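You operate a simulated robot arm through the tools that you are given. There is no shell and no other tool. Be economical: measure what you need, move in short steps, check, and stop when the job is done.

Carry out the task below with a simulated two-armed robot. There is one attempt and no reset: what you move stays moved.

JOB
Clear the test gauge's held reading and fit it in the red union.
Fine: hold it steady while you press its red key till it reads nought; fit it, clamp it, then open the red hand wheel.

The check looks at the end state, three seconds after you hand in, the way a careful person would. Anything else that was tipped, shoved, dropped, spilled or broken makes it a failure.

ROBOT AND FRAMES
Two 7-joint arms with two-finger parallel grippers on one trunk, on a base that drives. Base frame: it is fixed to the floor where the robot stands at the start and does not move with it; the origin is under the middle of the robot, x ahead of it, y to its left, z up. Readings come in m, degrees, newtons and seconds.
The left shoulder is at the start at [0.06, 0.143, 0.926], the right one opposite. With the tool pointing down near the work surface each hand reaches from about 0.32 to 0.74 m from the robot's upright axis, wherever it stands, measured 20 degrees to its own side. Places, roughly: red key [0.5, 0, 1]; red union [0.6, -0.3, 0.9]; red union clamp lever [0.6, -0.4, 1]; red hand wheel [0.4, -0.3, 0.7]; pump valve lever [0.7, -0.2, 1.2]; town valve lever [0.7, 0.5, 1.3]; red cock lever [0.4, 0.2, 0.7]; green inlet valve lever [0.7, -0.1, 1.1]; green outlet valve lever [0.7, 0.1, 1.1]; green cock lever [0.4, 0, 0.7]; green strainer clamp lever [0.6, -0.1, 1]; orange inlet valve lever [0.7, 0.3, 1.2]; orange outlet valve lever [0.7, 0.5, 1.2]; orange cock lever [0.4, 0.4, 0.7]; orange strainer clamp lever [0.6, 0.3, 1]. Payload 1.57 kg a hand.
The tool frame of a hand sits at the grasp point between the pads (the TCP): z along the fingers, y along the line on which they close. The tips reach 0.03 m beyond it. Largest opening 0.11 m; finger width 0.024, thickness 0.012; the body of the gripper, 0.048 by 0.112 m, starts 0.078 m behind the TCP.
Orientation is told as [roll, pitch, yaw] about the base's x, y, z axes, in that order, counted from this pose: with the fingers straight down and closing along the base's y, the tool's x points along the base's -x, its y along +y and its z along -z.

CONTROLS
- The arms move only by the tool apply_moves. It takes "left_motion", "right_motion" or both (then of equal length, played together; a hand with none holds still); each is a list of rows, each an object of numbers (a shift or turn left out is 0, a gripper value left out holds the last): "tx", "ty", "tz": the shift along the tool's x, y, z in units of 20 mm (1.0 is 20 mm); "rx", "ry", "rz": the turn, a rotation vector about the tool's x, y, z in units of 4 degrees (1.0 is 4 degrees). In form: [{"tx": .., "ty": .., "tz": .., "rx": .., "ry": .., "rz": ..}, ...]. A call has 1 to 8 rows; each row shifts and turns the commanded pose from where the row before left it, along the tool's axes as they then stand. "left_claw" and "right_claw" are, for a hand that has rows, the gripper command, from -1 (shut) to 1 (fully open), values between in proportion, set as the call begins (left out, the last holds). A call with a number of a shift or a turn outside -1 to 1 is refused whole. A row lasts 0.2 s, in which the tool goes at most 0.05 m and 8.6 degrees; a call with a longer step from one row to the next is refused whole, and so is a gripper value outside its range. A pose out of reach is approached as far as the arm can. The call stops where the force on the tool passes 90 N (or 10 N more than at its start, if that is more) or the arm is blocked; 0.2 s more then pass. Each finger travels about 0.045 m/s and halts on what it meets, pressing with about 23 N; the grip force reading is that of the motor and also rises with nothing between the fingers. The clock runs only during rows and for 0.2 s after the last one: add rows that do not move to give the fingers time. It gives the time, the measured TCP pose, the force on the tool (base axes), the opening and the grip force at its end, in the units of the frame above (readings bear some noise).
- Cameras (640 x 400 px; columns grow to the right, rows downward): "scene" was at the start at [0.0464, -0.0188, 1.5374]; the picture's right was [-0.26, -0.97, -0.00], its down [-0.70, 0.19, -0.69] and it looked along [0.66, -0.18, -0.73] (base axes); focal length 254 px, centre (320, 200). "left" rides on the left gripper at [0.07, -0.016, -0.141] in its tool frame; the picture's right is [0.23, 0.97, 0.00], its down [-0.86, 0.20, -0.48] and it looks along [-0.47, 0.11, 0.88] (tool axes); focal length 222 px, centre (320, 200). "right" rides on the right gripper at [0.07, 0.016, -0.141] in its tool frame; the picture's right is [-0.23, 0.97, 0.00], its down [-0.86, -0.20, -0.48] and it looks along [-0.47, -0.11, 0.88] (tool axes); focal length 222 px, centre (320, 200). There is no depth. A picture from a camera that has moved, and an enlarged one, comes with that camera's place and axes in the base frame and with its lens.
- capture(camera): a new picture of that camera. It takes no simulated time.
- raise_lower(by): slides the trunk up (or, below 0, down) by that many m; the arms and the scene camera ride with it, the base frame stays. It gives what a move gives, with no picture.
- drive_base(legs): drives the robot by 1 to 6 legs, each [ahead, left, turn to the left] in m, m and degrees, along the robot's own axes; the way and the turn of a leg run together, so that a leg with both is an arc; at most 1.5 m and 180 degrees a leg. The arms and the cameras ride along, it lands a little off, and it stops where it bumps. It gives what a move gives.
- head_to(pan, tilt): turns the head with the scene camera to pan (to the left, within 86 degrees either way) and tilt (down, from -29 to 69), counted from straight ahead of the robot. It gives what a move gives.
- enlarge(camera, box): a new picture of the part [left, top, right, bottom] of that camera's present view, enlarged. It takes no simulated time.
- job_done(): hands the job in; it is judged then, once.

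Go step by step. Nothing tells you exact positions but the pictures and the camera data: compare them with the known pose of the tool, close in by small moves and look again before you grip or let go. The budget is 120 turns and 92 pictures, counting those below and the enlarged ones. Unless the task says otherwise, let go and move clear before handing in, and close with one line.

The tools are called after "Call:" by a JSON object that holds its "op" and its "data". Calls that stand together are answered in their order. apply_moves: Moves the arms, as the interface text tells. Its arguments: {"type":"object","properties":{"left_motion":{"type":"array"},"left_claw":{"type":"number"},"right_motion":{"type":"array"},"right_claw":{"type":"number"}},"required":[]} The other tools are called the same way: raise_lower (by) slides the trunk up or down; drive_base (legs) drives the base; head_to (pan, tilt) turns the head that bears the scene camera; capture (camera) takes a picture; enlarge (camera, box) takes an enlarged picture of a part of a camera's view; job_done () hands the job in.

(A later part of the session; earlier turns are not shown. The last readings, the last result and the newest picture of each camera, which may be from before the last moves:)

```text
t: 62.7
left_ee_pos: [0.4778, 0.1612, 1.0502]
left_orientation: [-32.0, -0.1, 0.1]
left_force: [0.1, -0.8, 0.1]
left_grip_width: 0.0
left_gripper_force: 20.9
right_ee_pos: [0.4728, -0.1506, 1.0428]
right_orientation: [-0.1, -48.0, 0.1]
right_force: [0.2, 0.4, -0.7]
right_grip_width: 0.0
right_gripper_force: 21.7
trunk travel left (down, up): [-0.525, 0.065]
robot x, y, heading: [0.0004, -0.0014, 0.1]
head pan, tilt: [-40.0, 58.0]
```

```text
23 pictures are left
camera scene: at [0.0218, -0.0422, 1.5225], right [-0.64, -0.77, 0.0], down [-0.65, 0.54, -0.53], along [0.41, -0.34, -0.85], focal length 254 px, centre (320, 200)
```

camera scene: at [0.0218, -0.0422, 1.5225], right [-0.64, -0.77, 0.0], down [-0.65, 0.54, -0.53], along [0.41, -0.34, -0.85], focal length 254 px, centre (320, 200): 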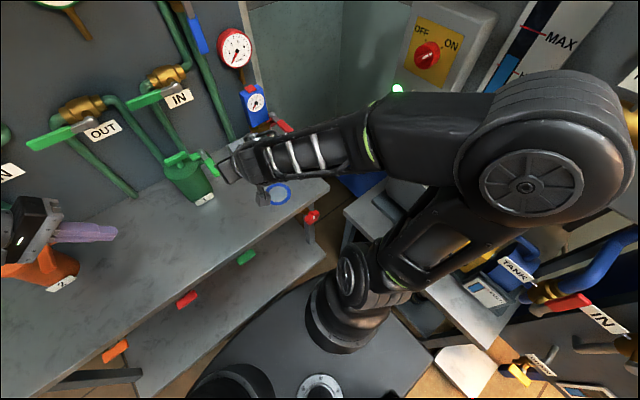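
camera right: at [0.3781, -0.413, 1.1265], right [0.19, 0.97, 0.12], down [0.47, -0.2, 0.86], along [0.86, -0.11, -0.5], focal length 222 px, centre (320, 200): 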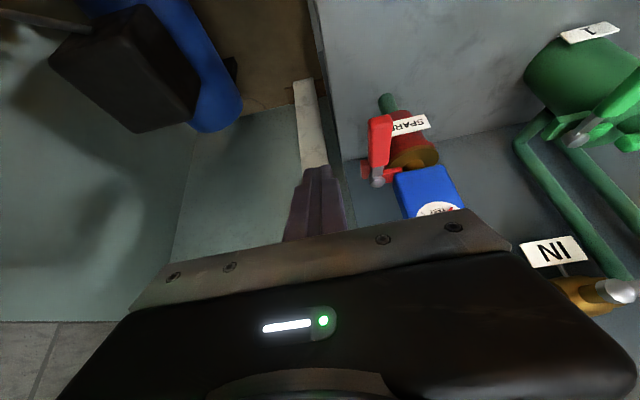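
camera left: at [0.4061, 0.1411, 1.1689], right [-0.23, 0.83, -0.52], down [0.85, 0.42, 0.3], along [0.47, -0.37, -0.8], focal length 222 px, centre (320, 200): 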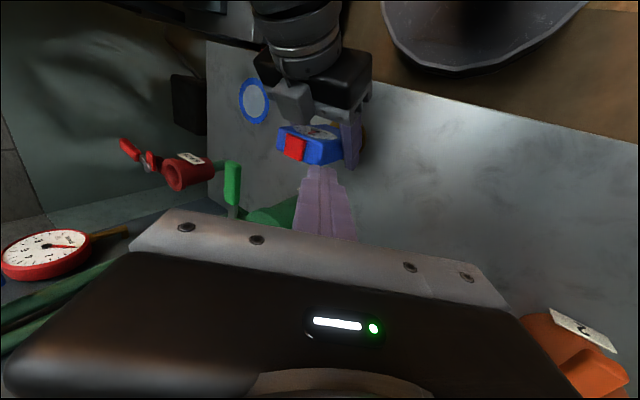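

The elbow is now high and closer in. I back up diagonally away from the fittings on the right: 0.30 m back and 0.10 m left.

Call:
{"op": "drive_base", "data": {"legs": [[-0.12, 0.03, 0], [-0.18, 0.07, 0]]}}

Call:
{"op": "capture", "data": {"camera": "scene"}}

```text
t: 65.1
left_ee_pos: [0.1731, 0.2575, 1.0523]
left_orientation: [-32.1, -0.3, -0.3]
left_force: [-0.8, -0.8, 0.2]
left_grip_width: 0.0
left_gripper_force: 20.9
right_ee_pos: [0.1668, -0.0537, 1.0441]
right_orientation: [0.1, -48.0, -0.1]
right_force: [-0.8, -0.6, 0.6]
right_grip_width: 0.0002
right_gripper_force: 21.1
trunk travel left (down, up): [-0.525, 0.065]
robot x, y, heading: [-0.3027, 0.102, -0.2]
head pan, tilt: [-40.0, 58.0]
```

```text
22 pictures are left
camera scene: at [-0.2839, 0.056, 1.5226], right [-0.65, -0.76, 0.0], down [-0.65, 0.55, -0.53], along [0.41, -0.34, -0.85], focal length 254 px, centre (320, 200)
```

scene: 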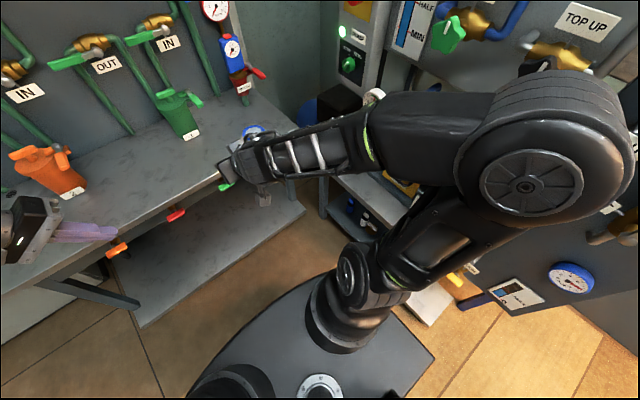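

The base is clear and nothing was touched. I move the right hand over in line with the wheel while turning it to point horizontally forward.

Call:
{"op": "apply_moves", "data": {"right_motion": [{"ty": -1, "ry": -1}, {"ty": -1, "ry": -1}, {"ty": -1, "ry": -1}, {"ty": -1, "ry": -1}, {"ty": -1, "ry": -1}, {"ty": -1, "ry": -1}, {"ty": -1, "ry": -1}, {"ty": -1, "ry": -1}]}}

Call:
{"op": "apply_moves", "data": {"right_motion": [{"ty": -1, "ry": -0.5}, {"ty": -1, "ry": -0.5}, {"ty": -1, "ry": -0.5}, {"ty": -0.9, "ry": -0.5}, {"ry": -0.5, "ty": -0.9}], "right_claw": 1}}

Call:
{"op": "capture", "data": {"camera": "right"}}

Call:
{"op": "capture", "data": {"camera": "scene"}}

```text
t: 66.9
left_ee_pos: [0.1736, 0.2571, 1.0508]
left_orientation: [-32.0, -0.1, -0.2]
left_force: [0.0, -0.9, -0.2]
left_grip_width: 0.0002
left_gripper_force: 21.7
right_ee_pos: [0.2188, -0.2125, 1.0802]
right_orientation: [0.1, -80.0, -0.3]
right_force: [-0.4, -0.5, 0.4]
right_grip_width: 0.0
right_gripper_force: 21.9
right hand out of reach, approached as far as the arm can: row 1, 2, 3, 4, 5, 6
trunk travel left (down, up): [-0.525, 0.065]
robot x, y, heading: [-0.3018, 0.0974, -0.1]
head pan, tilt: [-40.0, 58.0]
```

```text
t: 68.1
left_ee_pos: [0.174, 0.2565, 1.05]
left_orientation: [-32.0, -0.1, -0.2]
left_force: [0.1, 0.6, 0.0]
left_grip_width: 0.0
left_gripper_force: 21.1
right_ee_pos: [0.2175, -0.3062, 1.0808]
right_orientation: [-134.9, -90.0, 134.9]
right_force: [0.4, -0.7, -0.4]
right_grip_width: 0.1036
right_gripper_force: 0.0
trunk travel left (down, up): [-0.525, 0.065]
robot x, y, heading: [-0.3059, 0.0988, -0.3]
head pan, tilt: [-40.0, 58.0]
```

```text
21 pictures are left
camera right: at [0.0765, -0.2904, 1.0113], right [0.0, 0.97, 0.23], down [-0.48, -0.2, 0.85], along [0.88, -0.11, 0.47], focal length 222 px, centre (320, 200)
```

right: 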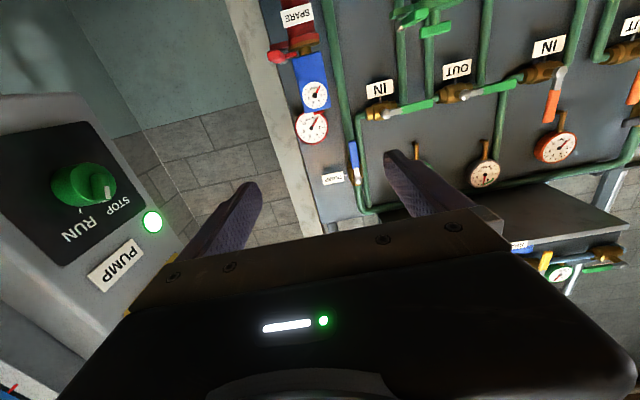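

```text
20 pictures are left
camera scene: at [-0.2826, 0.055, 1.5226], right [-0.65, -0.76, 0.0], down [-0.65, 0.55, -0.53], along [0.4, -0.34, -0.85], focal length 254 px, centre (320, 200)
```

scene: 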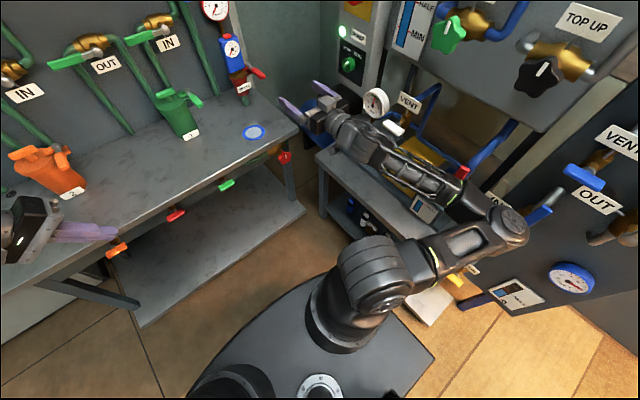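

The right forearm now lies over the side table, so lowering it there would hit things. I'll use the left arm instead, whose elbow goes to the free side: tuck the right arm again, then turn the robot to the right.

Call:
{"op": "apply_moves", "data": {"right_motion": [{"ty": 1, "ry": 1}, {"ty": 1, "ry": 1}, {"ty": 1, "ry": 1}, {"ty": 1, "ry": 1}, {"ty": 1, "ry": 1}, {"ty": 1, "ry": 1}, {"ty": 1, "ry": 1}, {"ty": 1, "ry": 1}]}}

Call:
{"op": "apply_moves", "data": {"right_motion": [{"ty": 1, "ry": 1}, {"ty": 1, "ry": 1}, {"ty": 1, "tz": -0.5}, {"tz": -1}, {}]}}

Call:
{"op": "drive_base", "data": {"legs": [[-0.05, 0.08, 0], [0, 0, -30]]}}

Call:
{"op": "head_to", "data": {"pan": 0, "tilt": 50}}

Call:
{"op": "capture", "data": {"camera": "scene"}}

```text
t: 69.9
left_ee_pos: [0.175, 0.2573, 1.0505]
left_orientation: [-32.0, -0.1, -0.2]
left_force: [-0.6, 0.5, -0.3]
left_grip_width: 0.0002
left_gripper_force: 21.1
right_ee_pos: [0.2169, -0.1458, 1.0794]
right_orientation: [0.0, -57.9, -0.2]
right_force: [0.2, 0.0, 0.7]
right_grip_width: 0.11
right_gripper_force: 0.0
trunk travel left (down, up): [-0.525, 0.065]
robot x, y, heading: [-0.3033, 0.0952, -0.3]
head pan, tilt: [-40.0, 58.0]
```

```text
t: 71.1
left_ee_pos: [0.1748, 0.256, 1.0482]
left_orientation: [-32.1, -0.1, -0.2]
left_force: [-0.2, 0.3, 0.2]
left_grip_width: 0.0
left_gripper_force: 21.4
right_ee_pos: [0.1933, -0.0867, 1.1]
right_orientation: [0.0, -50.0, -0.3]
right_force: [0.0, -1.4, 0.1]
right_grip_width: 0.1098
right_gripper_force: 0.1
trunk travel left (down, up): [-0.525, 0.065]
robot x, y, heading: [-0.3047, 0.096, -0.1]
head pan, tilt: [-40.0, 58.0]
```

```text
t: 73.7
left_ee_pos: [0.1397, 0.0733, 1.0504]
left_orientation: [-32.0, 0.0, -30.5]
left_force: [0.9, -0.3, 0.0]
left_grip_width: 0.0004
left_gripper_force: 21.2
right_ee_pos: [-0.0178, -0.2331, 1.1001]
right_orientation: [0.0, -50.0, -30.5]
right_force: [-0.3, 0.2, 0.0]
right_grip_width: 0.11
right_gripper_force: 0.1
trunk travel left (down, up): [-0.525, 0.065]
robot x, y, heading: [-0.3549, 0.1766, -30.8]
head pan, tilt: [-40.0, 58.0]
```

```text
t: 74.8
left_ee_pos: [0.1389, 0.0746, 1.0523]
left_orientation: [-32.0, 0.0, -30.6]
left_force: [-0.6, -0.2, 0.6]
left_grip_width: 0.0
left_gripper_force: 21.4
right_ee_pos: [-0.0177, -0.2342, 1.1003]
right_orientation: [-0.1, -50.0, -30.5]
right_force: [0.4, -0.3, -0.5]
right_grip_width: 0.1102
right_gripper_force: 0.0
trunk travel left (down, up): [-0.525, 0.065]
robot x, y, heading: [-0.3528, 0.1766, -30.5]
head pan, tilt: [0.0, 50.0]
```

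```text
19 pictures are left
camera scene: at [-0.3141, 0.1555, 1.5327], right [-0.51, -0.86, 0.0], down [-0.66, 0.39, -0.64], along [0.55, -0.33, -0.77], focal length 254 px, centre (320, 200)
```

scene: 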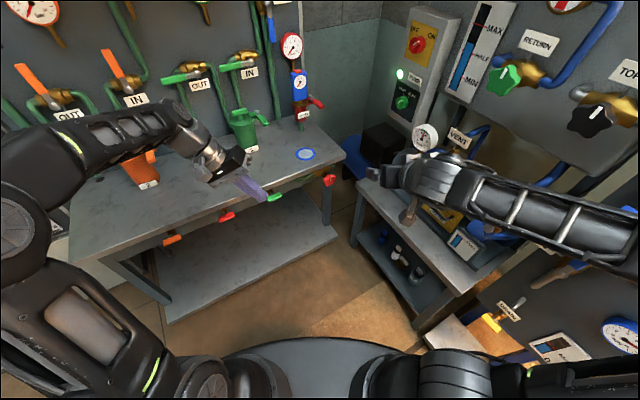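

Now the path for the left arm is free. I zoom on the wheel to measure it and its spindle direction.

Call:
{"op": "enlarge", "data": {"camera": "scene", "box": [300, 155, 360, 200]}}

Call:
{"op": "enlarge", "data": {"camera": "scene", "box": [270, 30, 330, 125]}}

Call:
{"op": "drive_base", "data": {"legs": [[0.12, 0, 0]]}}

```text
8.89 times, centred on (330, 178) of scene
camera zoom: at [-0.3141, 0.1555, 1.5327], right [-0.51, -0.86, 0.0], down [-0.66, 0.39, -0.64], along [0.55, -0.33, -0.77], focal length 2262 px, centre (231, 400)
```

zoom: 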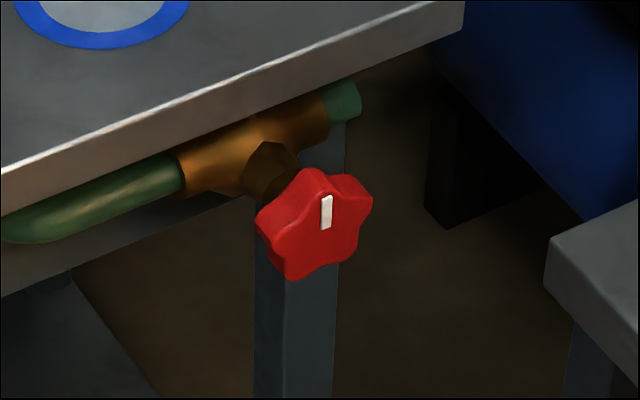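

```text
4.21 times, centred on (300, 78) of scene
camera zoom: at [-0.3141, 0.1555, 1.5327], right [-0.51, -0.86, 0.0], down [-0.66, 0.39, -0.64], along [0.55, -0.33, -0.77], focal length 1071 px, centre (404, 716)
```

zoom: 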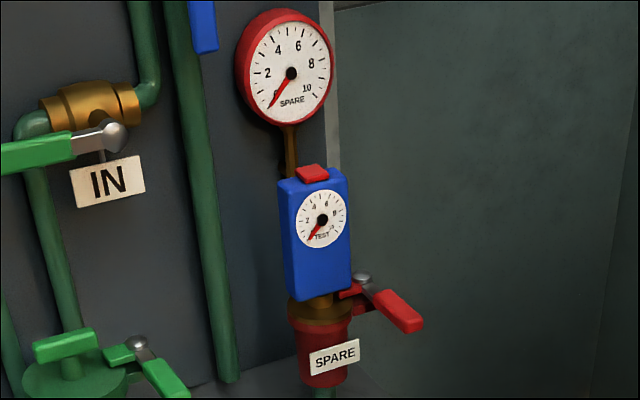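

```text
t: 76.0
left_ee_pos: [0.2438, 0.0122, 1.0502]
left_orientation: [-32.0, 0.0, -30.4]
left_force: [0.1, 0.0, -0.6]
left_grip_width: 0.0
left_gripper_force: 21.4
right_ee_pos: [0.0863, -0.2948, 1.0995]
right_orientation: [0.0, -49.9, -30.5]
right_force: [-0.6, 0.2, 0.2]
right_grip_width: 0.1099
right_gripper_force: 0.0
trunk travel left (down, up): [-0.525, 0.065]
robot x, y, heading: [-0.2486, 0.1178, -30.7]
head pan, tilt: [0.0, 50.0]
```

The wheel centre is at about [0.387, -0.311, 0.673]; it has five lobes, about 60 mm across, with the axis toward the robot and the white mark up. I now bring the left hand level: remove the roll, then the yaw, then pitch forward.

Call:
{"op": "apply_moves", "data": {"left_motion": [{"rx": -1}, {"rx": -1}, {"rx": -1}, {"rx": -1}, {"rx": -1}, {"rx": -1}, {"rx": -1}, {"rx": -1}]}}

Call:
{"op": "apply_moves", "data": {"left_motion": [{"rz": -0.95}, {"rz": -0.95}, {"rz": -0.95}, {"rz": -0.95}, {"rz": -0.95}, {"rz": -0.95}, {"rz": -0.95}, {"rz": -0.95}]}}

Call:
{"op": "apply_moves", "data": {"left_motion": [{"ry": -1, "ty": -0.5}, {"ry": -1, "ty": -0.5}, {"ry": -1, "ty": -0.5}, {"ry": -1, "ty": -0.5}, {"ry": -1, "ty": -0.5}, {"ry": -1, "ty": -0.5}, {"ry": -1, "ty": -0.5}, {"ry": -1, "ty": -0.5}]}}

Call:
{"op": "capture", "data": {"camera": "scene"}}

```text
t: 77.8
left_ee_pos: [0.2421, 0.011, 1.0502]
left_orientation: [0.0, -0.2, -30.5]
left_force: [-0.3, -0.3, -0.2]
left_grip_width: 0.0
left_gripper_force: 21.3
right_ee_pos: [0.0844, -0.2952, 1.101]
right_orientation: [-0.1, -50.0, -30.6]
right_force: [-0.4, 0.0, -0.4]
right_grip_width: 0.1101
right_gripper_force: 0.1
trunk travel left (down, up): [-0.525, 0.065]
robot x, y, heading: [-0.2503, 0.1173, -30.4]
head pan, tilt: [0.0, 50.0]
```

```text
t: 79.7
left_ee_pos: [0.242, 0.0135, 1.0501]
left_orientation: [-0.1, -0.1, -0.2]
left_force: [0.2, 0.3, 0.2]
left_grip_width: 0.0
left_gripper_force: 20.8
right_ee_pos: [0.0855, -0.2958, 1.0987]
right_orientation: [0.0, -50.0, -30.5]
right_force: [-1.0, -0.2, 0.4]
right_grip_width: 0.1099
right_gripper_force: 0.0
trunk travel left (down, up): [-0.525, 0.065]
robot x, y, heading: [-0.2522, 0.1171, -30.6]
head pan, tilt: [0.0, 50.0]
```

```text
t: 81.5
left_ee_pos: [0.2432, -0.0677, 1.0518]
left_orientation: [0.0, -32.2, -0.1]
left_force: [0.4, 0.2, -0.9]
left_grip_width: 0.0
left_gripper_force: 21.4
right_ee_pos: [0.0852, -0.296, 1.1007]
right_orientation: [0.1, -50.0, -30.6]
right_force: [-0.9, 0.4, -0.1]
right_grip_width: 0.1096
right_gripper_force: 0.0
trunk travel left (down, up): [-0.525, 0.065]
robot x, y, heading: [-0.2506, 0.1161, -30.6]
head pan, tilt: [0.0, 50.0]
```

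```text
16 pictures are left
camera scene: at [-0.2111, 0.0944, 1.5327], right [-0.51, -0.86, 0.0], down [-0.66, 0.39, -0.64], along [0.55, -0.33, -0.77], focal length 254 px, centre (320, 200)
```

scene: 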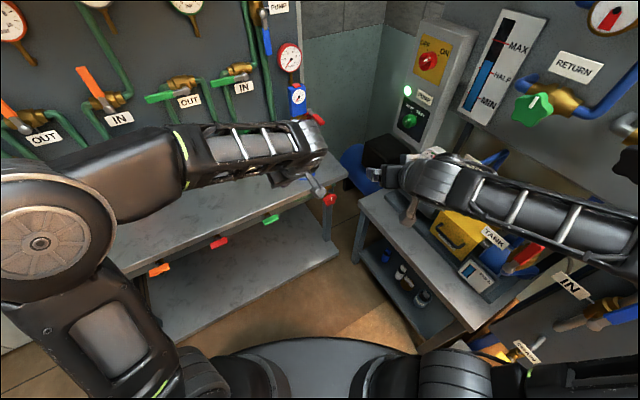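

The left hand is pitched 32°. I keep pitching it forward while lowering it straight down in front of the bench edge, keeping it away from the right hand.

Call:
{"op": "apply_moves", "data": {"left_motion": [{"ry": -1, "tx": 0.56, "tz": 0.83}, {"ry": -1, "tx": 0.62, "tz": 0.79}, {"ry": -1, "tx": 0.67, "tz": 0.74}, {"ry": -1, "tx": 0.72, "tz": 0.69}, {"ry": -1, "tx": 0.77, "tz": 0.64}, {"ry": -1, "tx": 0.81, "tz": 0.59}, {"ry": -1, "tx": 0.85, "tz": 0.53}, {"ry": -1, "tx": 0.88, "tz": 0.47}], "left_claw": 1}}

Call:
{"op": "apply_moves", "data": {"left_motion": [{"ry": -1, "tx": 0.91, "tz": 0.41}, {"ry": -1, "tx": 0.94, "tz": 0.34}, {"ry": -1, "tx": 0.96, "tz": 0.28}, {"ry": -1, "tx": 0.98, "tz": 0.21}, {"ry": -1, "tx": 0.99, "tz": 0.14}, {"ry": -1, "tx": 1, "tz": 0.07}]}}

Call:
{"op": "capture", "data": {"camera": "scene"}}

```text
t: 83.2
left_ee_pos: [0.2386, -0.069, 0.8914]
left_orientation: [-0.3, -64.1, 0.1]
left_force: [0.3, 0.1, -1.0]
left_grip_width: 0.1099
left_gripper_force: 0.1
right_ee_pos: [0.0851, -0.2958, 1.0998]
right_orientation: [-0.1, -50.0, -30.6]
right_force: [0.5, -0.5, -0.6]
right_grip_width: 0.1098
right_gripper_force: 0.0
trunk travel left (down, up): [-0.525, 0.065]
robot x, y, heading: [-0.2498, 0.1148, -30.5]
head pan, tilt: [0.0, 50.0]
```

```text
t: 84.7
left_ee_pos: [0.2457, -0.1226, 0.7886]
left_orientation: [4.4, -88.1, -4.2]
left_force: [-0.5, -0.6, -0.2]
left_grip_width: 0.11
left_gripper_force: 0.2
left hand out of reach, approached as far as the arm can: row 4, 5, 6
right_ee_pos: [0.0851, -0.2952, 1.1009]
right_orientation: [0.0, -49.9, -30.6]
right_force: [0.7, 0.5, 0.2]
right_grip_width: 0.1101
right_gripper_force: 0.1
trunk travel left (down, up): [-0.525, 0.065]
robot x, y, heading: [-0.2497, 0.119, -30.7]
head pan, tilt: [0.0, 50.0]
```

```text
15 pictures are left
camera scene: at [-0.2111, 0.0943, 1.5328], right [-0.51, -0.86, 0.0], down [-0.66, 0.39, -0.64], along [0.55, -0.33, -0.77], focal length 254 px, centre (320, 200)
```

scene: 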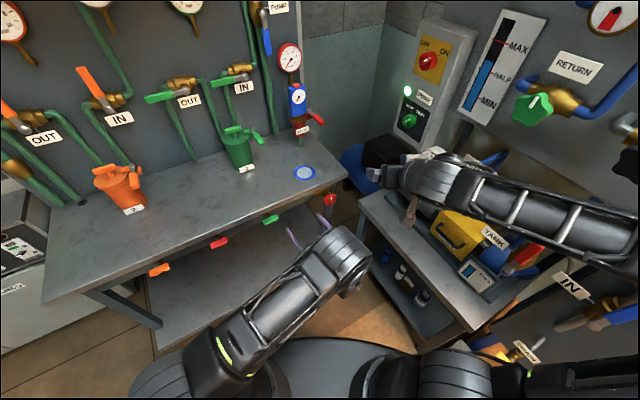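

The left hand points forward in front of the bench. I move it right and down to line up with the wheel.

Call:
{"op": "apply_moves", "data": {"left_motion": [{"ty": -1, "tx": 0.7}, {"ty": -1, "tx": 0.7}, {"ty": -1, "tx": 0.7}, {"ty": -1, "tx": 0.7}, {"ty": -1, "tx": 0.7}, {"ty": -1, "tx": 0.7}, {"ty": -1, "tx": 0.7}, {"ty": -1, "tx": 0.7}]}}

Call:
{"op": "capture", "data": {"camera": "left"}}

Call:
{"op": "enlarge", "data": {"camera": "scene", "box": [260, 170, 400, 290]}}

```text
t: 86.5
left_ee_pos: [0.243, -0.2385, 0.7047]
left_orientation: [-2.5, -88.1, 2.3]
left_force: [-0.8, -0.1, 0.4]
left_grip_width: 0.11
left_gripper_force: 0.0
left hand out of reach, approached as far as the arm can: row 7, 8
right_ee_pos: [0.0859, -0.2948, 1.0999]
right_orientation: [0.0, -49.9, -30.5]
right_force: [1.3, -0.3, 1.1]
right_grip_width: 0.11
right_gripper_force: 0.1
trunk travel left (down, up): [-0.525, 0.065]
robot x, y, heading: [-0.2491, 0.1152, -30.8]
head pan, tilt: [0.0, 50.0]
```

```text
14 pictures are left
camera left: at [0.0989, -0.2557, 0.6394], right [-0.01, 0.97, -0.23], down [-0.45, 0.2, 0.87], along [0.89, 0.11, 0.44], focal length 222 px, centre (320, 200)
```

left: 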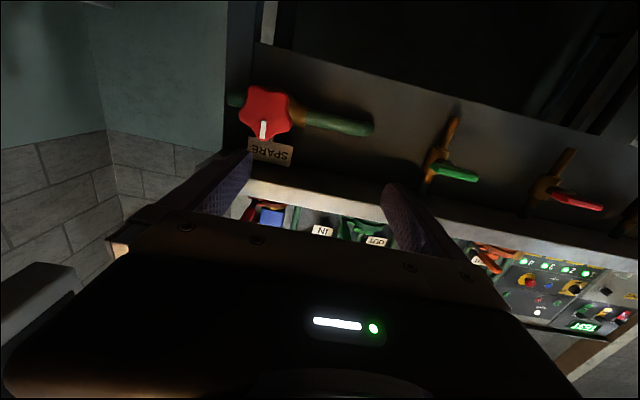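

```text
3.33 times, centred on (330, 230) of scene
camera zoom: at [-0.2109, 0.0946, 1.5327], right [-0.51, -0.86, 0.0], down [-0.66, 0.39, -0.64], along [0.55, -0.33, -0.77], focal length 848 px, centre (287, 100)
```

zoom: 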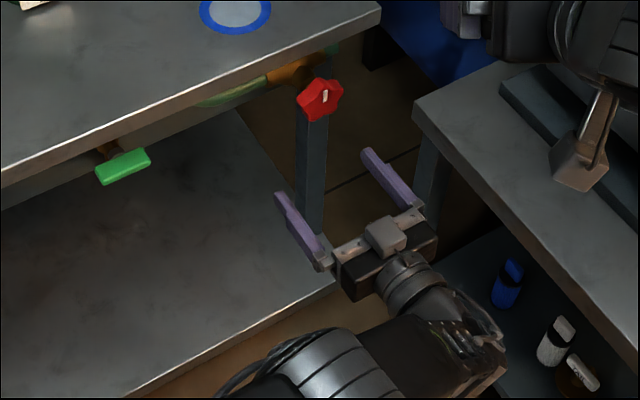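

The left camera confirms the wheel at about [0.38, -0.310, 0.677]. I line up with it while edging forward.

Call:
{"op": "apply_moves", "data": {"left_motion": [{"tz": 0.75, "ty": -0.9, "tx": 0.35}, {"tz": 0.75, "ty": -0.9, "tx": 0.35}, {"tz": 0.75, "ty": -0.9, "tx": 0.35}, {"tz": 0.75, "ty": -0.9, "tx": 0.35}]}}

Call:
{"op": "capture", "data": {"camera": "left"}}

```text
t: 87.5
left_ee_pos: [0.2698, -0.254, 0.7191]
left_orientation: [-1.1, -88.0, 0.9]
left_force: [0.2, 0.1, 0.5]
left_grip_width: 0.1098
left_gripper_force: 0.0
left hand out of reach, approached as far as the arm can: row 1, 2, 3, 4
right_ee_pos: [0.0849, -0.2959, 1.1]
right_orientation: [0.0, -50.1, -30.6]
right_force: [0.0, 0.2, -0.5]
right_grip_width: 0.11
right_gripper_force: 0.1
trunk travel left (down, up): [-0.525, 0.065]
robot x, y, heading: [-0.251, 0.1183, -30.5]
head pan, tilt: [0.0, 50.0]
```

```text
12 pictures are left
camera left: at [0.1269, -0.2713, 0.6543], right [-0.01, 0.97, -0.23], down [-0.45, 0.2, 0.87], along [0.89, 0.11, 0.44], focal length 222 px, centre (320, 200)
```

left: 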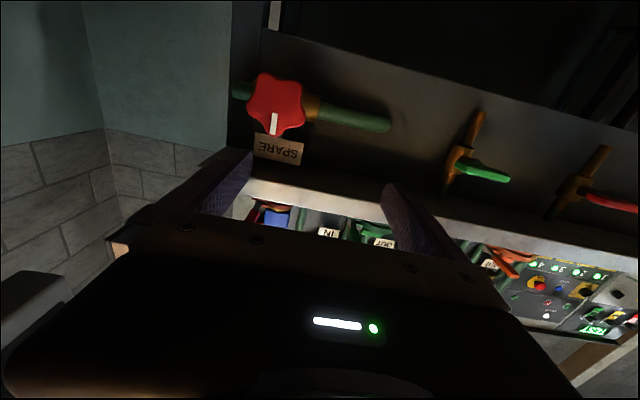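

The left wrist is at a joint limit because the forearm comes down steeply. Lowering the trunk 0.15 m should relieve it; the right hand stays well above the side table.

Call:
{"op": "raise_lower", "data": {"by": -0.15}}

Call:
{"op": "apply_moves", "data": {"left_motion": [{"tx": -1}, {"tx": -1}, {"tx": -1, "ty": -0.5}, {"tx": -1, "ty": -0.5}, {"tx": -1, "ty": -0.5}, {"ty": -0.5}, {"ty": -0.5}]}}

Call:
{"op": "capture", "data": {"camera": "scene"}}

```text
t: 89.2
left_ee_pos: [0.27, -0.2562, 0.5698]
left_orientation: [-2.2, -88.1, 2.1]
left_force: [0.8, -0.3, 0.3]
left_grip_width: 0.1099
left_gripper_force: 0.1
right_ee_pos: [0.0847, -0.2952, 0.9499]
right_orientation: [0.0, -50.0, -30.5]
right_force: [-0.8, 1.0, -0.3]
right_grip_width: 0.1098
right_gripper_force: 0.1
trunk travel left (down, up): [-0.375, 0.215]
robot x, y, heading: [-0.247, 0.1184, -30.7]
head pan, tilt: [0.0, 50.0]
```

```text
t: 90.8
left_ee_pos: [0.2729, -0.3063, 0.6681]
left_orientation: [-2.5, -88.1, 2.3]
left_force: [0.2, 0.8, 0.1]
left_grip_width: 0.1099
left_gripper_force: 0.1
right_ee_pos: [0.0856, -0.2952, 0.9501]
right_orientation: [0.0, -50.1, -30.5]
right_force: [-0.2, 0.8, 0.3]
right_grip_width: 0.1099
right_gripper_force: 0.0
trunk travel left (down, up): [-0.375, 0.215]
robot x, y, heading: [-0.2511, 0.1109, -30.6]
head pan, tilt: [0.0, 50.0]
```

```text
11 pictures are left
camera scene: at [-0.211, 0.0945, 1.3827], right [-0.51, -0.86, 0.0], down [-0.66, 0.39, -0.64], along [0.55, -0.33, -0.77], focal length 254 px, centre (320, 200)
```

scene: 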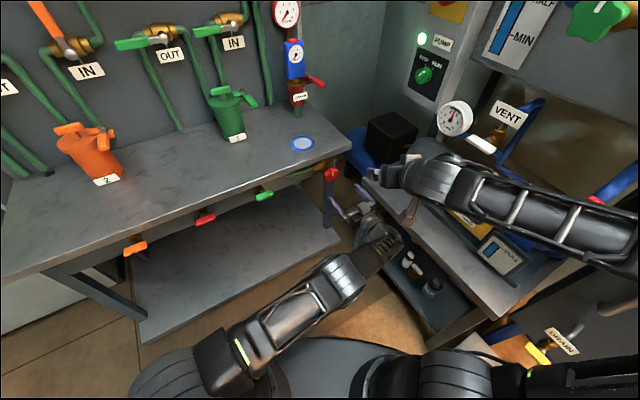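

The hand is now in line with the wheel. To leave room to turn anticlockwise, I pre-rotate it 72° clockwise about its own axis before gripping.

Call:
{"op": "apply_moves", "data": {"left_motion": [{"rz": 1}, {"rz": 1}, {"rz": 1}, {"rz": 1}, {"rz": 1}, {"rz": 1}, {"rz": 1}, {"rz": 1}]}}

Call:
{"op": "apply_moves", "data": {"left_motion": [{"rz": 1}, {"rz": 1}, {"rz": 1}, {"rz": 1}, {"rz": 1}, {"rz": 1}, {"rz": 1}, {"rz": 1}]}}

Call:
{"op": "apply_moves", "data": {"left_motion": [{"rz": 1}, {"rz": 1}]}}

Call:
{"op": "capture", "data": {"camera": "left"}}

```text
t: 92.6
left_ee_pos: [0.2732, -0.3045, 0.6681]
left_orientation: [86.4, -57.9, -87.1]
left_force: [0.4, -0.3, 0.5]
left_grip_width: 0.1098
left_gripper_force: 0.1
right_ee_pos: [0.0846, -0.2945, 0.9491]
right_orientation: [0.0, -50.0, -30.4]
right_force: [0.3, 0.2, 0.5]
right_grip_width: 0.1099
right_gripper_force: 0.0
trunk travel left (down, up): [-0.375, 0.215]
robot x, y, heading: [-0.2529, 0.1174, -30.4]
head pan, tilt: [0.0, 50.0]
```

```text
t: 94.4
left_ee_pos: [0.2742, -0.3053, 0.6697]
left_orientation: [87.9, -26.0, -89.2]
left_force: [0.4, 0.5, 0.1]
left_grip_width: 0.1102
left_gripper_force: 0.0
right_ee_pos: [0.0858, -0.2943, 0.9486]
right_orientation: [-0.1, -50.0, -30.4]
right_force: [-0.1, -0.1, 0.2]
right_grip_width: 0.11
right_gripper_force: 0.1
trunk travel left (down, up): [-0.375, 0.215]
robot x, y, heading: [-0.2505, 0.1163, -30.7]
head pan, tilt: [0.0, 50.0]
```

```text
t: 95.0
left_ee_pos: [0.2735, -0.3039, 0.6704]
left_orientation: [87.9, -17.9, -89.5]
left_force: [-0.4, -0.3, 0.1]
left_grip_width: 0.11
left_gripper_force: 0.1
right_ee_pos: [0.0854, -0.2952, 0.9505]
right_orientation: [0.0, -49.9, -30.5]
right_force: [0.0, 0.0, -0.5]
right_grip_width: 0.11
right_gripper_force: 0.1
trunk travel left (down, up): [-0.375, 0.215]
robot x, y, heading: [-0.2479, 0.1143, -30.6]
head pan, tilt: [0.0, 50.0]
```

```text
10 pictures are left
camera left: at [0.1318, -0.2436, 0.6379], right [0.03, 0.52, 0.86], down [-0.46, -0.75, 0.47], along [0.89, -0.41, 0.22], focal length 222 px, centre (320, 200)
```

left: 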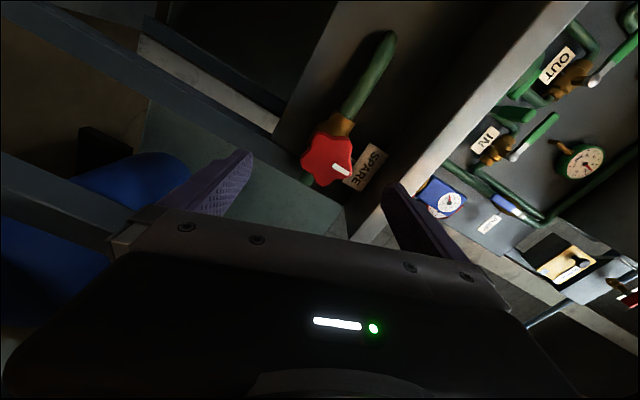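

A "SPARE" label hangs just above the wheel, so an upper finger there would be tight. I go back to +36°, open only to 80 mm, and approach in line with [0.31 right, z 0.677].

Call:
{"op": "apply_moves", "data": {"left_motion": [{"rz": -1}, {"rz": -1}, {"rz": -1}, {"rz": -1}, {"rz": -1}, {"rz": -1}, {"rz": -1}, {"rz": -1}], "left_claw": 0.45}}

Call:
{"op": "apply_moves", "data": {"left_motion": [{"rz": -1}, {"tx": -0.5}, {"tz": 0.8}, {"tz": 0.8}, {"tz": 0.8}]}}

Call:
{"op": "capture", "data": {"camera": "left"}}

```text
t: 96.8
left_ee_pos: [0.2751, -0.3037, 0.6675]
left_orientation: [87.1, -50.1, -87.8]
left_force: [-0.1, 0.3, 0.2]
left_grip_width: 0.0795
left_gripper_force: 0.2
right_ee_pos: [0.0853, -0.2957, 0.9504]
right_orientation: [-0.1, -50.1, -30.5]
right_force: [-0.1, -0.3, -0.9]
right_grip_width: 0.11
right_gripper_force: 0.0
trunk travel left (down, up): [-0.375, 0.215]
robot x, y, heading: [-0.2484, 0.1122, -30.4]
head pan, tilt: [0.0, 50.0]
```

```text
t: 98.0
left_ee_pos: [0.322, -0.311, 0.6745]
left_orientation: [86.7, -54.0, -87.4]
left_force: [-0.3, 1.2, 0.1]
left_grip_width: 0.0798
left_gripper_force: 0.1
right_ee_pos: [0.0858, -0.2942, 0.9503]
right_orientation: [0.0, -50.0, -30.5]
right_force: [-0.2, -0.2, -0.1]
right_grip_width: 0.1101
right_gripper_force: 0.2
trunk travel left (down, up): [-0.375, 0.215]
robot x, y, heading: [-0.2508, 0.1165, -30.7]
head pan, tilt: [0.0, 50.0]
```

```text
9 pictures are left
camera left: at [0.1785, -0.2824, 0.6135], right [0.02, 0.92, 0.39], down [-0.45, -0.34, 0.82], along [0.89, -0.19, 0.41], focal length 222 px, centre (320, 200)
```

left: 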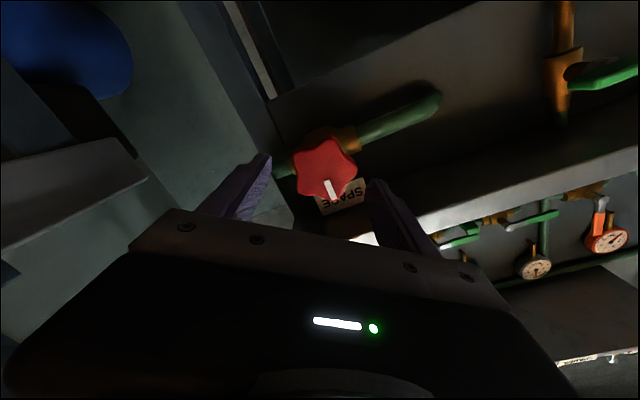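

The wheel lies between the fingertips. I make a small correction, move 54 mm forward, close, and watch the width.

Call:
{"op": "apply_moves", "data": {"left_motion": [{"tx": -0.1, "ty": 0.25}, {"tz": 0.9}, {"tz": 0.9}, {"tz": 0.8}]}}

Call:
{"op": "apply_moves", "data": {"left_motion": [{}, {}, {}, {}], "left_claw": -1}}

Call:
{"op": "enlarge", "data": {"camera": "left", "box": [200, 100, 440, 250]}}

```text
t: 99.0
left_ee_pos: [0.3569, -0.303, 0.6806]
left_orientation: [86.6, -54.1, -87.4]
left_force: [0.1, 0.8, 0.5]
left_grip_width: 0.0797
left_gripper_force: 0.0
left hand out of reach, approached as far as the arm can: row 3, 4
right_ee_pos: [0.0854, -0.296, 0.9493]
right_orientation: [0.0, -50.0, -30.4]
right_force: [-0.5, 0.1, -0.1]
right_grip_width: 0.1103
right_gripper_force: 0.0
trunk travel left (down, up): [-0.375, 0.215]
robot x, y, heading: [-0.2515, 0.1179, -30.6]
head pan, tilt: [0.0, 50.0]
```

```text
t: 100.0
left_ee_pos: [0.3566, -0.307, 0.6779]
left_orientation: [86.2, -53.9, -87.5]
left_force: [2.2, -24.5, -16.0]
left_grip_width: 0.0637
left_gripper_force: 41.6
right_ee_pos: [0.0855, -0.298, 0.9484]
right_orientation: [0.0, -49.7, -30.8]
right_force: [0.4, -0.4, 0.6]
right_grip_width: 0.11
right_gripper_force: 0.0
trunk travel left (down, up): [-0.375, 0.215]
robot x, y, heading: [-0.2497, 0.118, -30.7]
head pan, tilt: [0.0, 50.0]
```

```text
2.67 times, centred on (320, 175) of left
camera zoom: at [0.2126, -0.2781, 0.6172], right [0.02, 0.92, 0.39], down [-0.45, -0.34, 0.83], along [0.89, -0.19, 0.41], focal length 592 px, centre (320, 267)
```

zoom: 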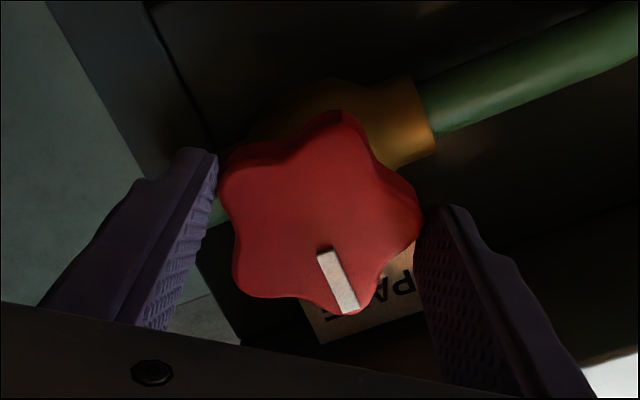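

The wheel is gripped at 64 mm across its lobes. I centre the hand by 5 mm and turn it 16° anticlockwise as a test.

Call:
{"op": "apply_moves", "data": {"left_motion": [{"ty": -0.25}, {"rz": -1}, {"rz": -1}, {"rz": -1}, {"rz": -1}]}}

Call:
{"op": "apply_moves", "data": {"left_motion": [{"rz": -1}, {"rz": -1}, {"rz": -1}, {"rz": -1}]}}

Call:
{"op": "enlarge", "data": {"camera": "left", "box": [200, 100, 440, 250]}}

```text
t: 101.2
left_ee_pos: [0.3566, -0.3072, 0.6774]
left_orientation: [84.6, -66.0, -85.5]
left_force: [-9.4, -8.4, -15.4]
left_grip_width: 0.0636
left_gripper_force: 44.7
left hand out of reach, approached as far as the arm can: row 4
right_ee_pos: [0.0853, -0.2975, 0.9488]
right_orientation: [0.1, -49.8, -30.6]
right_force: [0.6, -0.2, -0.1]
right_grip_width: 0.11
right_gripper_force: 0.1
trunk travel left (down, up): [-0.375, 0.215]
robot x, y, heading: [-0.2492, 0.1166, -30.4]
head pan, tilt: [0.0, 50.0]
```

```text
t: 102.2
left_ee_pos: [0.3552, -0.3089, 0.6763]
left_orientation: [74.0, -81.7, -74.9]
left_force: [-4.7, -32.4, -18.0]
left_grip_width: 0.064
left_gripper_force: 44.9
left hand out of reach, approached as far as the arm can: row 1
right_ee_pos: [0.0853, -0.2985, 0.9476]
right_orientation: [0.2, -49.9, -30.8]
right_force: [0.1, 0.6, -0.4]
right_grip_width: 0.1101
right_gripper_force: 0.0
trunk travel left (down, up): [-0.375, 0.215]
robot x, y, heading: [-0.2484, 0.1204, -30.7]
head pan, tilt: [0.0, 50.0]
```

```text
2.67 times, centred on (320, 175) of left
camera zoom: at [0.2118, -0.3136, 0.6112], right [0.01, 1.0, -0.09], down [-0.44, 0.09, 0.89], along [0.9, 0.03, 0.44], focal length 592 px, centre (320, 267)
```

zoom: 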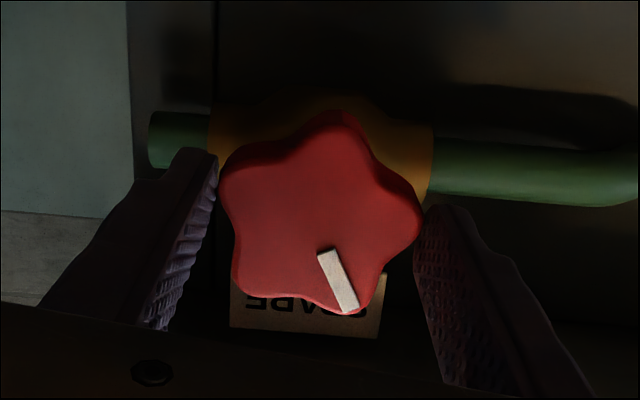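

The wheel turns with the hand: the mark has moved about 28°. I ease the side load and keep turning anticlockwise.

Call:
{"op": "apply_moves", "data": {"left_motion": [{"ty": -0.2, "rz": -1}, {"rz": -1}, {"rz": -1}, {"rz": -1}, {"rz": -1}, {"rz": -1}, {"rz": -1}, {"rz": -1}]}}

Call:
{"op": "apply_moves", "data": {"left_motion": [{"rz": -1}, {"rz": -1}, {"rz": -1}, {"rz": -1}, {"rz": -1}, {"rz": -1}, {"rz": -1}, {"rz": -1}]}}

Call:
{"op": "enlarge", "data": {"camera": "left", "box": [200, 100, 440, 250]}}

```text
t: 104.0
left_ee_pos: [0.3547, -0.3106, 0.6781]
left_orientation: [-84.5, -65.8, 84.2]
left_force: [-4.7, -26.3, -16.9]
left_grip_width: 0.0635
left_gripper_force: 45.1
right_ee_pos: [0.0856, -0.297, 0.9481]
right_orientation: [0.3, -49.9, -30.8]
right_force: [-0.1, -0.4, 0.4]
right_grip_width: 0.1098
right_gripper_force: 0.1
trunk travel left (down, up): [-0.375, 0.215]
robot x, y, heading: [-0.25, 0.1151, -30.6]
head pan, tilt: [0.0, 50.0]
```

```text
t: 105.8
left_ee_pos: [0.355, -0.3124, 0.6799]
left_orientation: [-87.5, -37.3, 87.5]
left_force: [29.3, -36.5, 19.8]
left_grip_width: 0.064
left_gripper_force: 45.5
left hand out of reach, approached as far as the arm can: row 8
right_ee_pos: [0.087, -0.296, 0.9496]
right_orientation: [0.1, -49.9, -30.4]
right_force: [0.3, 0.4, -0.1]
right_grip_width: 0.1099
right_gripper_force: 0.0
trunk travel left (down, up): [-0.375, 0.215]
robot x, y, heading: [-0.2504, 0.1178, -30.6]
head pan, tilt: [0.0, 50.0]
```

```text
2.67 times, centred on (320, 175) of left
camera zoom: at [0.2125, -0.3744, 0.655], right [-0.02, 0.41, -0.91], down [-0.45, 0.81, 0.38], along [0.89, 0.42, 0.17], focal length 592 px, centre (320, 267)
```

zoom: 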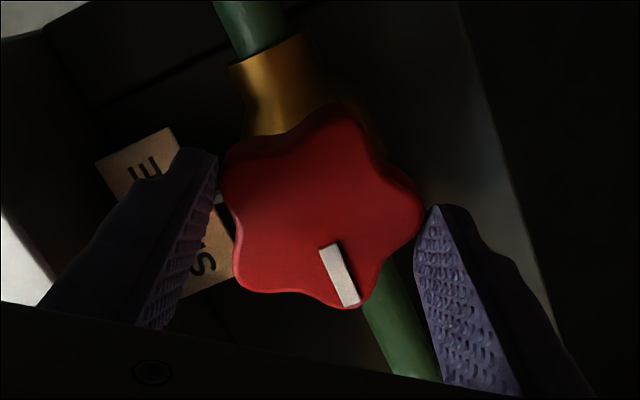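

The wheel has turned about 90° anticlockwise. I release, back off, rotate the hand back and take another stroke to see whether it opens further.

Call:
{"op": "apply_moves", "data": {"left_motion": [{}, {}, {"tz": -0.5}, {"tz": -0.7}, {"tz": -0.7}, {"rz": 1}, {"rz": 1}, {"rz": 1}], "left_claw": 0.4}}

Call:
{"op": "enlarge", "data": {"camera": "left", "box": [200, 80, 440, 230]}}

Call:
{"op": "apply_moves", "data": {"left_motion": [{"rz": 1}, {"rz": 1}, {"rz": 1}, {"rz": 1}, {"rz": 1}, {"rz": 1}, {"rz": 1}, {"rz": 1}]}}

Call:
{"op": "apply_moves", "data": {"left_motion": [{"rz": 1}, {"rz": 1}, {"rz": 1}, {"rz": 1}, {"rz": 1}, {"rz": 1}, {"rz": 1}, {"rz": 1}]}}

```text
t: 107.6
left_ee_pos: [0.3227, -0.314, 0.6711]
left_orientation: [-86.0, -48.9, 86.2]
left_force: [0.1, -0.1, -0.4]
left_grip_width: 0.0766
left_gripper_force: 0.0
left hand out of reach, approached as far as the arm can: row 3, 4, 5
right_ee_pos: [0.0862, -0.2947, 0.9498]
right_orientation: [0.0, -49.9, -30.5]
right_force: [-0.6, -0.1, 0.9]
right_grip_width: 0.1101
right_gripper_force: 0.0
trunk travel left (down, up): [-0.375, 0.215]
robot x, y, heading: [-0.2524, 0.1199, -30.4]
head pan, tilt: [0.0, 50.0]
```

```text
2.67 times, centred on (320, 155) of left
camera zoom: at [0.1788, -0.3706, 0.6349], right [-0.03, 0.59, -0.81], down [-0.44, 0.72, 0.54], along [0.9, 0.38, 0.24], focal length 592 px, centre (320, 320)
```

zoom: 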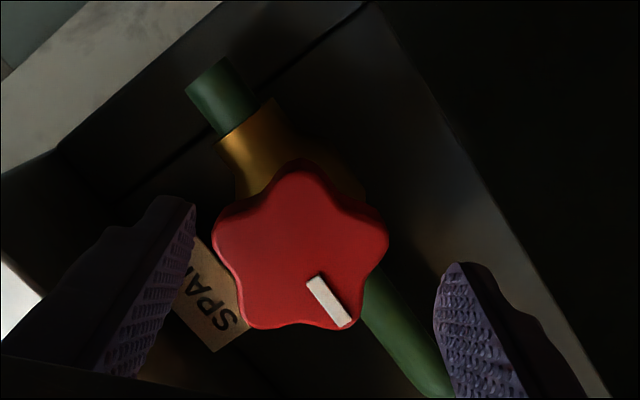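

```text
t: 109.4
left_ee_pos: [0.3226, -0.3147, 0.6713]
left_orientation: [-73.8, -80.6, 73.2]
left_force: [-0.2, 0.1, -0.2]
left_grip_width: 0.077
left_gripper_force: 0.1
right_ee_pos: [0.085, -0.2943, 0.9495]
right_orientation: [0.1, -50.1, -30.5]
right_force: [0.2, -0.2, -0.1]
right_grip_width: 0.1102
right_gripper_force: 0.1
trunk travel left (down, up): [-0.375, 0.215]
robot x, y, heading: [-0.2516, 0.1168, -30.6]
head pan, tilt: [0.0, 50.0]
```

```text
t: 111.2
left_ee_pos: [0.3228, -0.3137, 0.6704]
left_orientation: [83.5, -66.9, -84.8]
left_force: [0.5, -0.3, -1.0]
left_grip_width: 0.077
left_gripper_force: 0.0
right_ee_pos: [0.0839, -0.2948, 0.9495]
right_orientation: [-0.1, -50.0, -30.5]
right_force: [-0.2, -0.3, -0.1]
right_grip_width: 0.1102
right_gripper_force: 0.0
trunk travel left (down, up): [-0.375, 0.215]
robot x, y, heading: [-0.2506, 0.1193, -30.4]
head pan, tilt: [0.0, 50.0]
```

The hand is back near +20°, which matches the lobe pattern. I re-centre on [-0.309, 0.678], go in and grip again.

Call:
{"op": "apply_moves", "data": {"left_motion": [{"rz": -1, "tx": -0.31, "ty": 0.38}, {"tz": 0.9}, {"tz": 0.85}]}}

Call:
{"op": "apply_moves", "data": {"left_motion": [{}, {}, {}, {}], "left_claw": -1}}

Call:
{"op": "apply_moves", "data": {"left_motion": [{"rz": -1}, {"rz": -1}, {"rz": -1}, {"rz": -1}]}}

Call:
{"op": "apply_moves", "data": {"left_motion": [{"rz": -1}, {"rz": -1}, {"rz": -1}, {"rz": -1}, {"rz": -1}, {"rz": -1}]}}

Call:
{"op": "enlarge", "data": {"camera": "left", "box": [200, 100, 440, 250]}}

```text
t: 112.0
left_ee_pos: [0.3574, -0.3087, 0.6783]
left_orientation: [81.8, -71.0, -83.3]
left_force: [-0.3, 0.8, 0.2]
left_grip_width: 0.0769
left_gripper_force: 0.1
right_ee_pos: [0.0857, -0.2944, 0.9493]
right_orientation: [0.0, -50.0, -30.5]
right_force: [0.0, -1.4, 0.3]
right_grip_width: 0.1099
right_gripper_force: 0.1
trunk travel left (down, up): [-0.375, 0.215]
robot x, y, heading: [-0.2499, 0.1198, -30.6]
head pan, tilt: [0.0, 50.0]
```

```text
t: 113.0
left_ee_pos: [0.3586, -0.3096, 0.6783]
left_orientation: [82.0, -71.0, -83.2]
left_force: [-0.5, 1.0, 0.2]
left_grip_width: 0.0638
left_gripper_force: 42.5
right_ee_pos: [0.0843, -0.2944, 0.9497]
right_orientation: [0.0, -49.9, -30.5]
right_force: [0.2, -0.3, -0.7]
right_grip_width: 0.1098
right_gripper_force: 0.2
trunk travel left (down, up): [-0.375, 0.215]
robot x, y, heading: [-0.2488, 0.1175, -30.4]
head pan, tilt: [0.0, 50.0]
```

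```text
t: 114.0
left_ee_pos: [0.358, -0.3098, 0.6782]
left_orientation: [47.9, -86.2, -49.0]
left_force: [-1.4, -0.1, 1.8]
left_grip_width: 0.0638
left_gripper_force: 44.9
right_ee_pos: [0.0843, -0.2963, 0.9499]
right_orientation: [0.0, -50.0, -30.6]
right_force: [0.0, 0.6, -0.2]
right_grip_width: 0.1102
right_gripper_force: 0.2
trunk travel left (down, up): [-0.375, 0.215]
robot x, y, heading: [-0.2513, 0.1187, -30.7]
head pan, tilt: [0.0, 50.0]
```

```text
t: 115.4
left_ee_pos: [0.3569, -0.3111, 0.6792]
left_orientation: [-83.2, -68.7, 82.5]
left_force: [2.0, -13.9, 6.3]
left_grip_width: 0.0634
left_gripper_force: 44.9
right_ee_pos: [0.0848, -0.2962, 0.9498]
right_orientation: [0.0, -49.9, -30.5]
right_force: [-0.5, 0.4, 0.0]
right_grip_width: 0.1102
right_gripper_force: 0.1
trunk travel left (down, up): [-0.375, 0.215]
robot x, y, heading: [-0.2494, 0.1181, -30.6]
head pan, tilt: [0.0, 50.0]
```

```text
2.67 times, centred on (320, 175) of left
camera zoom: at [0.2131, -0.3488, 0.6259], right [-0.01, 0.83, -0.56], down [-0.44, 0.5, 0.75], along [0.9, 0.25, 0.36], focal length 592 px, centre (320, 267)
```

zoom: 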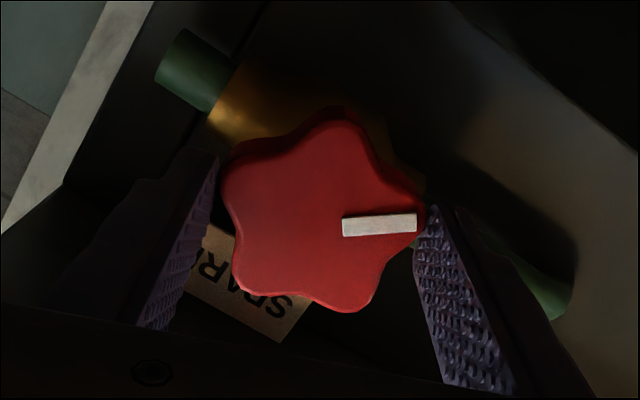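

The second stroke works: about 130° in total and still turning freely. I finish this stroke and prepare another.

Call:
{"op": "apply_moves", "data": {"left_motion": [{"rz": -1}, {"rz": -1}, {"rz": -1}, {"rz": -1}, {"rz": -1}, {"rz": -1}, {"rz": -1}]}}

Call:
{"op": "apply_moves", "data": {"left_motion": [{}, {}, {"tz": -0.6}, {"tz": -0.6}, {"tz": -0.5}, {"rz": 1}, {"rz": 1}, {"rz": 1}], "left_claw": 0.4}}

Call:
{"op": "apply_moves", "data": {"left_motion": [{"rz": 1}, {"rz": 1}, {"rz": 1}, {"rz": 1}, {"rz": 1}, {"rz": 1}, {"rz": 1}, {"rz": 1}]}}

Call:
{"op": "apply_moves", "data": {"left_motion": [{"rz": 1}, {"rz": 1}, {"rz": 1}, {"rz": 1}, {"rz": 1}, {"rz": 1}, {"rz": 1}]}}

```text
t: 117.0
left_ee_pos: [0.3577, -0.3118, 0.6796]
left_orientation: [-86.8, -40.8, 86.8]
left_force: [-4.6, -20.7, 9.1]
left_grip_width: 0.0638
left_gripper_force: 45.3
right_ee_pos: [0.0842, -0.2953, 0.9498]
right_orientation: [0.1, -50.0, -30.7]
right_force: [0.4, 0.4, -0.3]
right_grip_width: 0.1099
right_gripper_force: 0.1
trunk travel left (down, up): [-0.375, 0.215]
robot x, y, heading: [-0.248, 0.1147, -30.5]
head pan, tilt: [0.0, 50.0]
```

```text
t: 118.8
left_ee_pos: [0.3235, -0.3076, 0.679]
left_orientation: [-85.7, -52.9, 85.7]
left_force: [1.3, 0.1, 0.3]
left_grip_width: 0.077
left_gripper_force: 0.0
right_ee_pos: [0.0848, -0.2957, 0.9494]
right_orientation: [-0.1, -50.0, -30.5]
right_force: [0.2, 0.6, 0.5]
right_grip_width: 0.11
right_gripper_force: 0.0
trunk travel left (down, up): [-0.375, 0.215]
robot x, y, heading: [-0.2506, 0.1186, -30.6]
head pan, tilt: [0.0, 50.0]
```

```text
t: 120.6
left_ee_pos: [0.3237, -0.3108, 0.6783]
left_orientation: [-62.6, -84.4, 62.0]
left_force: [0.7, 0.3, -0.2]
left_grip_width: 0.0766
left_gripper_force: 0.0
right_ee_pos: [0.0849, -0.2952, 0.9495]
right_orientation: [0.0, -50.0, -30.6]
right_force: [0.3, -0.9, -0.3]
right_grip_width: 0.1101
right_gripper_force: 0.1
trunk travel left (down, up): [-0.375, 0.215]
robot x, y, heading: [-0.25, 0.1197, -30.6]
head pan, tilt: [0.0, 50.0]
```

```text
t: 122.2
left_ee_pos: [0.3256, -0.3084, 0.6794]
left_orientation: [83.4, -66.9, -84.7]
left_force: [0.7, -0.2, 0.1]
left_grip_width: 0.0772
left_gripper_force: 0.0
right_ee_pos: [0.0837, -0.2953, 0.9499]
right_orientation: [0.1, -50.1, -30.5]
right_force: [-0.2, -0.6, -0.1]
right_grip_width: 0.1101
right_gripper_force: 0.1
trunk travel left (down, up): [-0.375, 0.215]
robot x, y, heading: [-0.2495, 0.1125, -30.4]
head pan, tilt: [0.0, 50.0]
```

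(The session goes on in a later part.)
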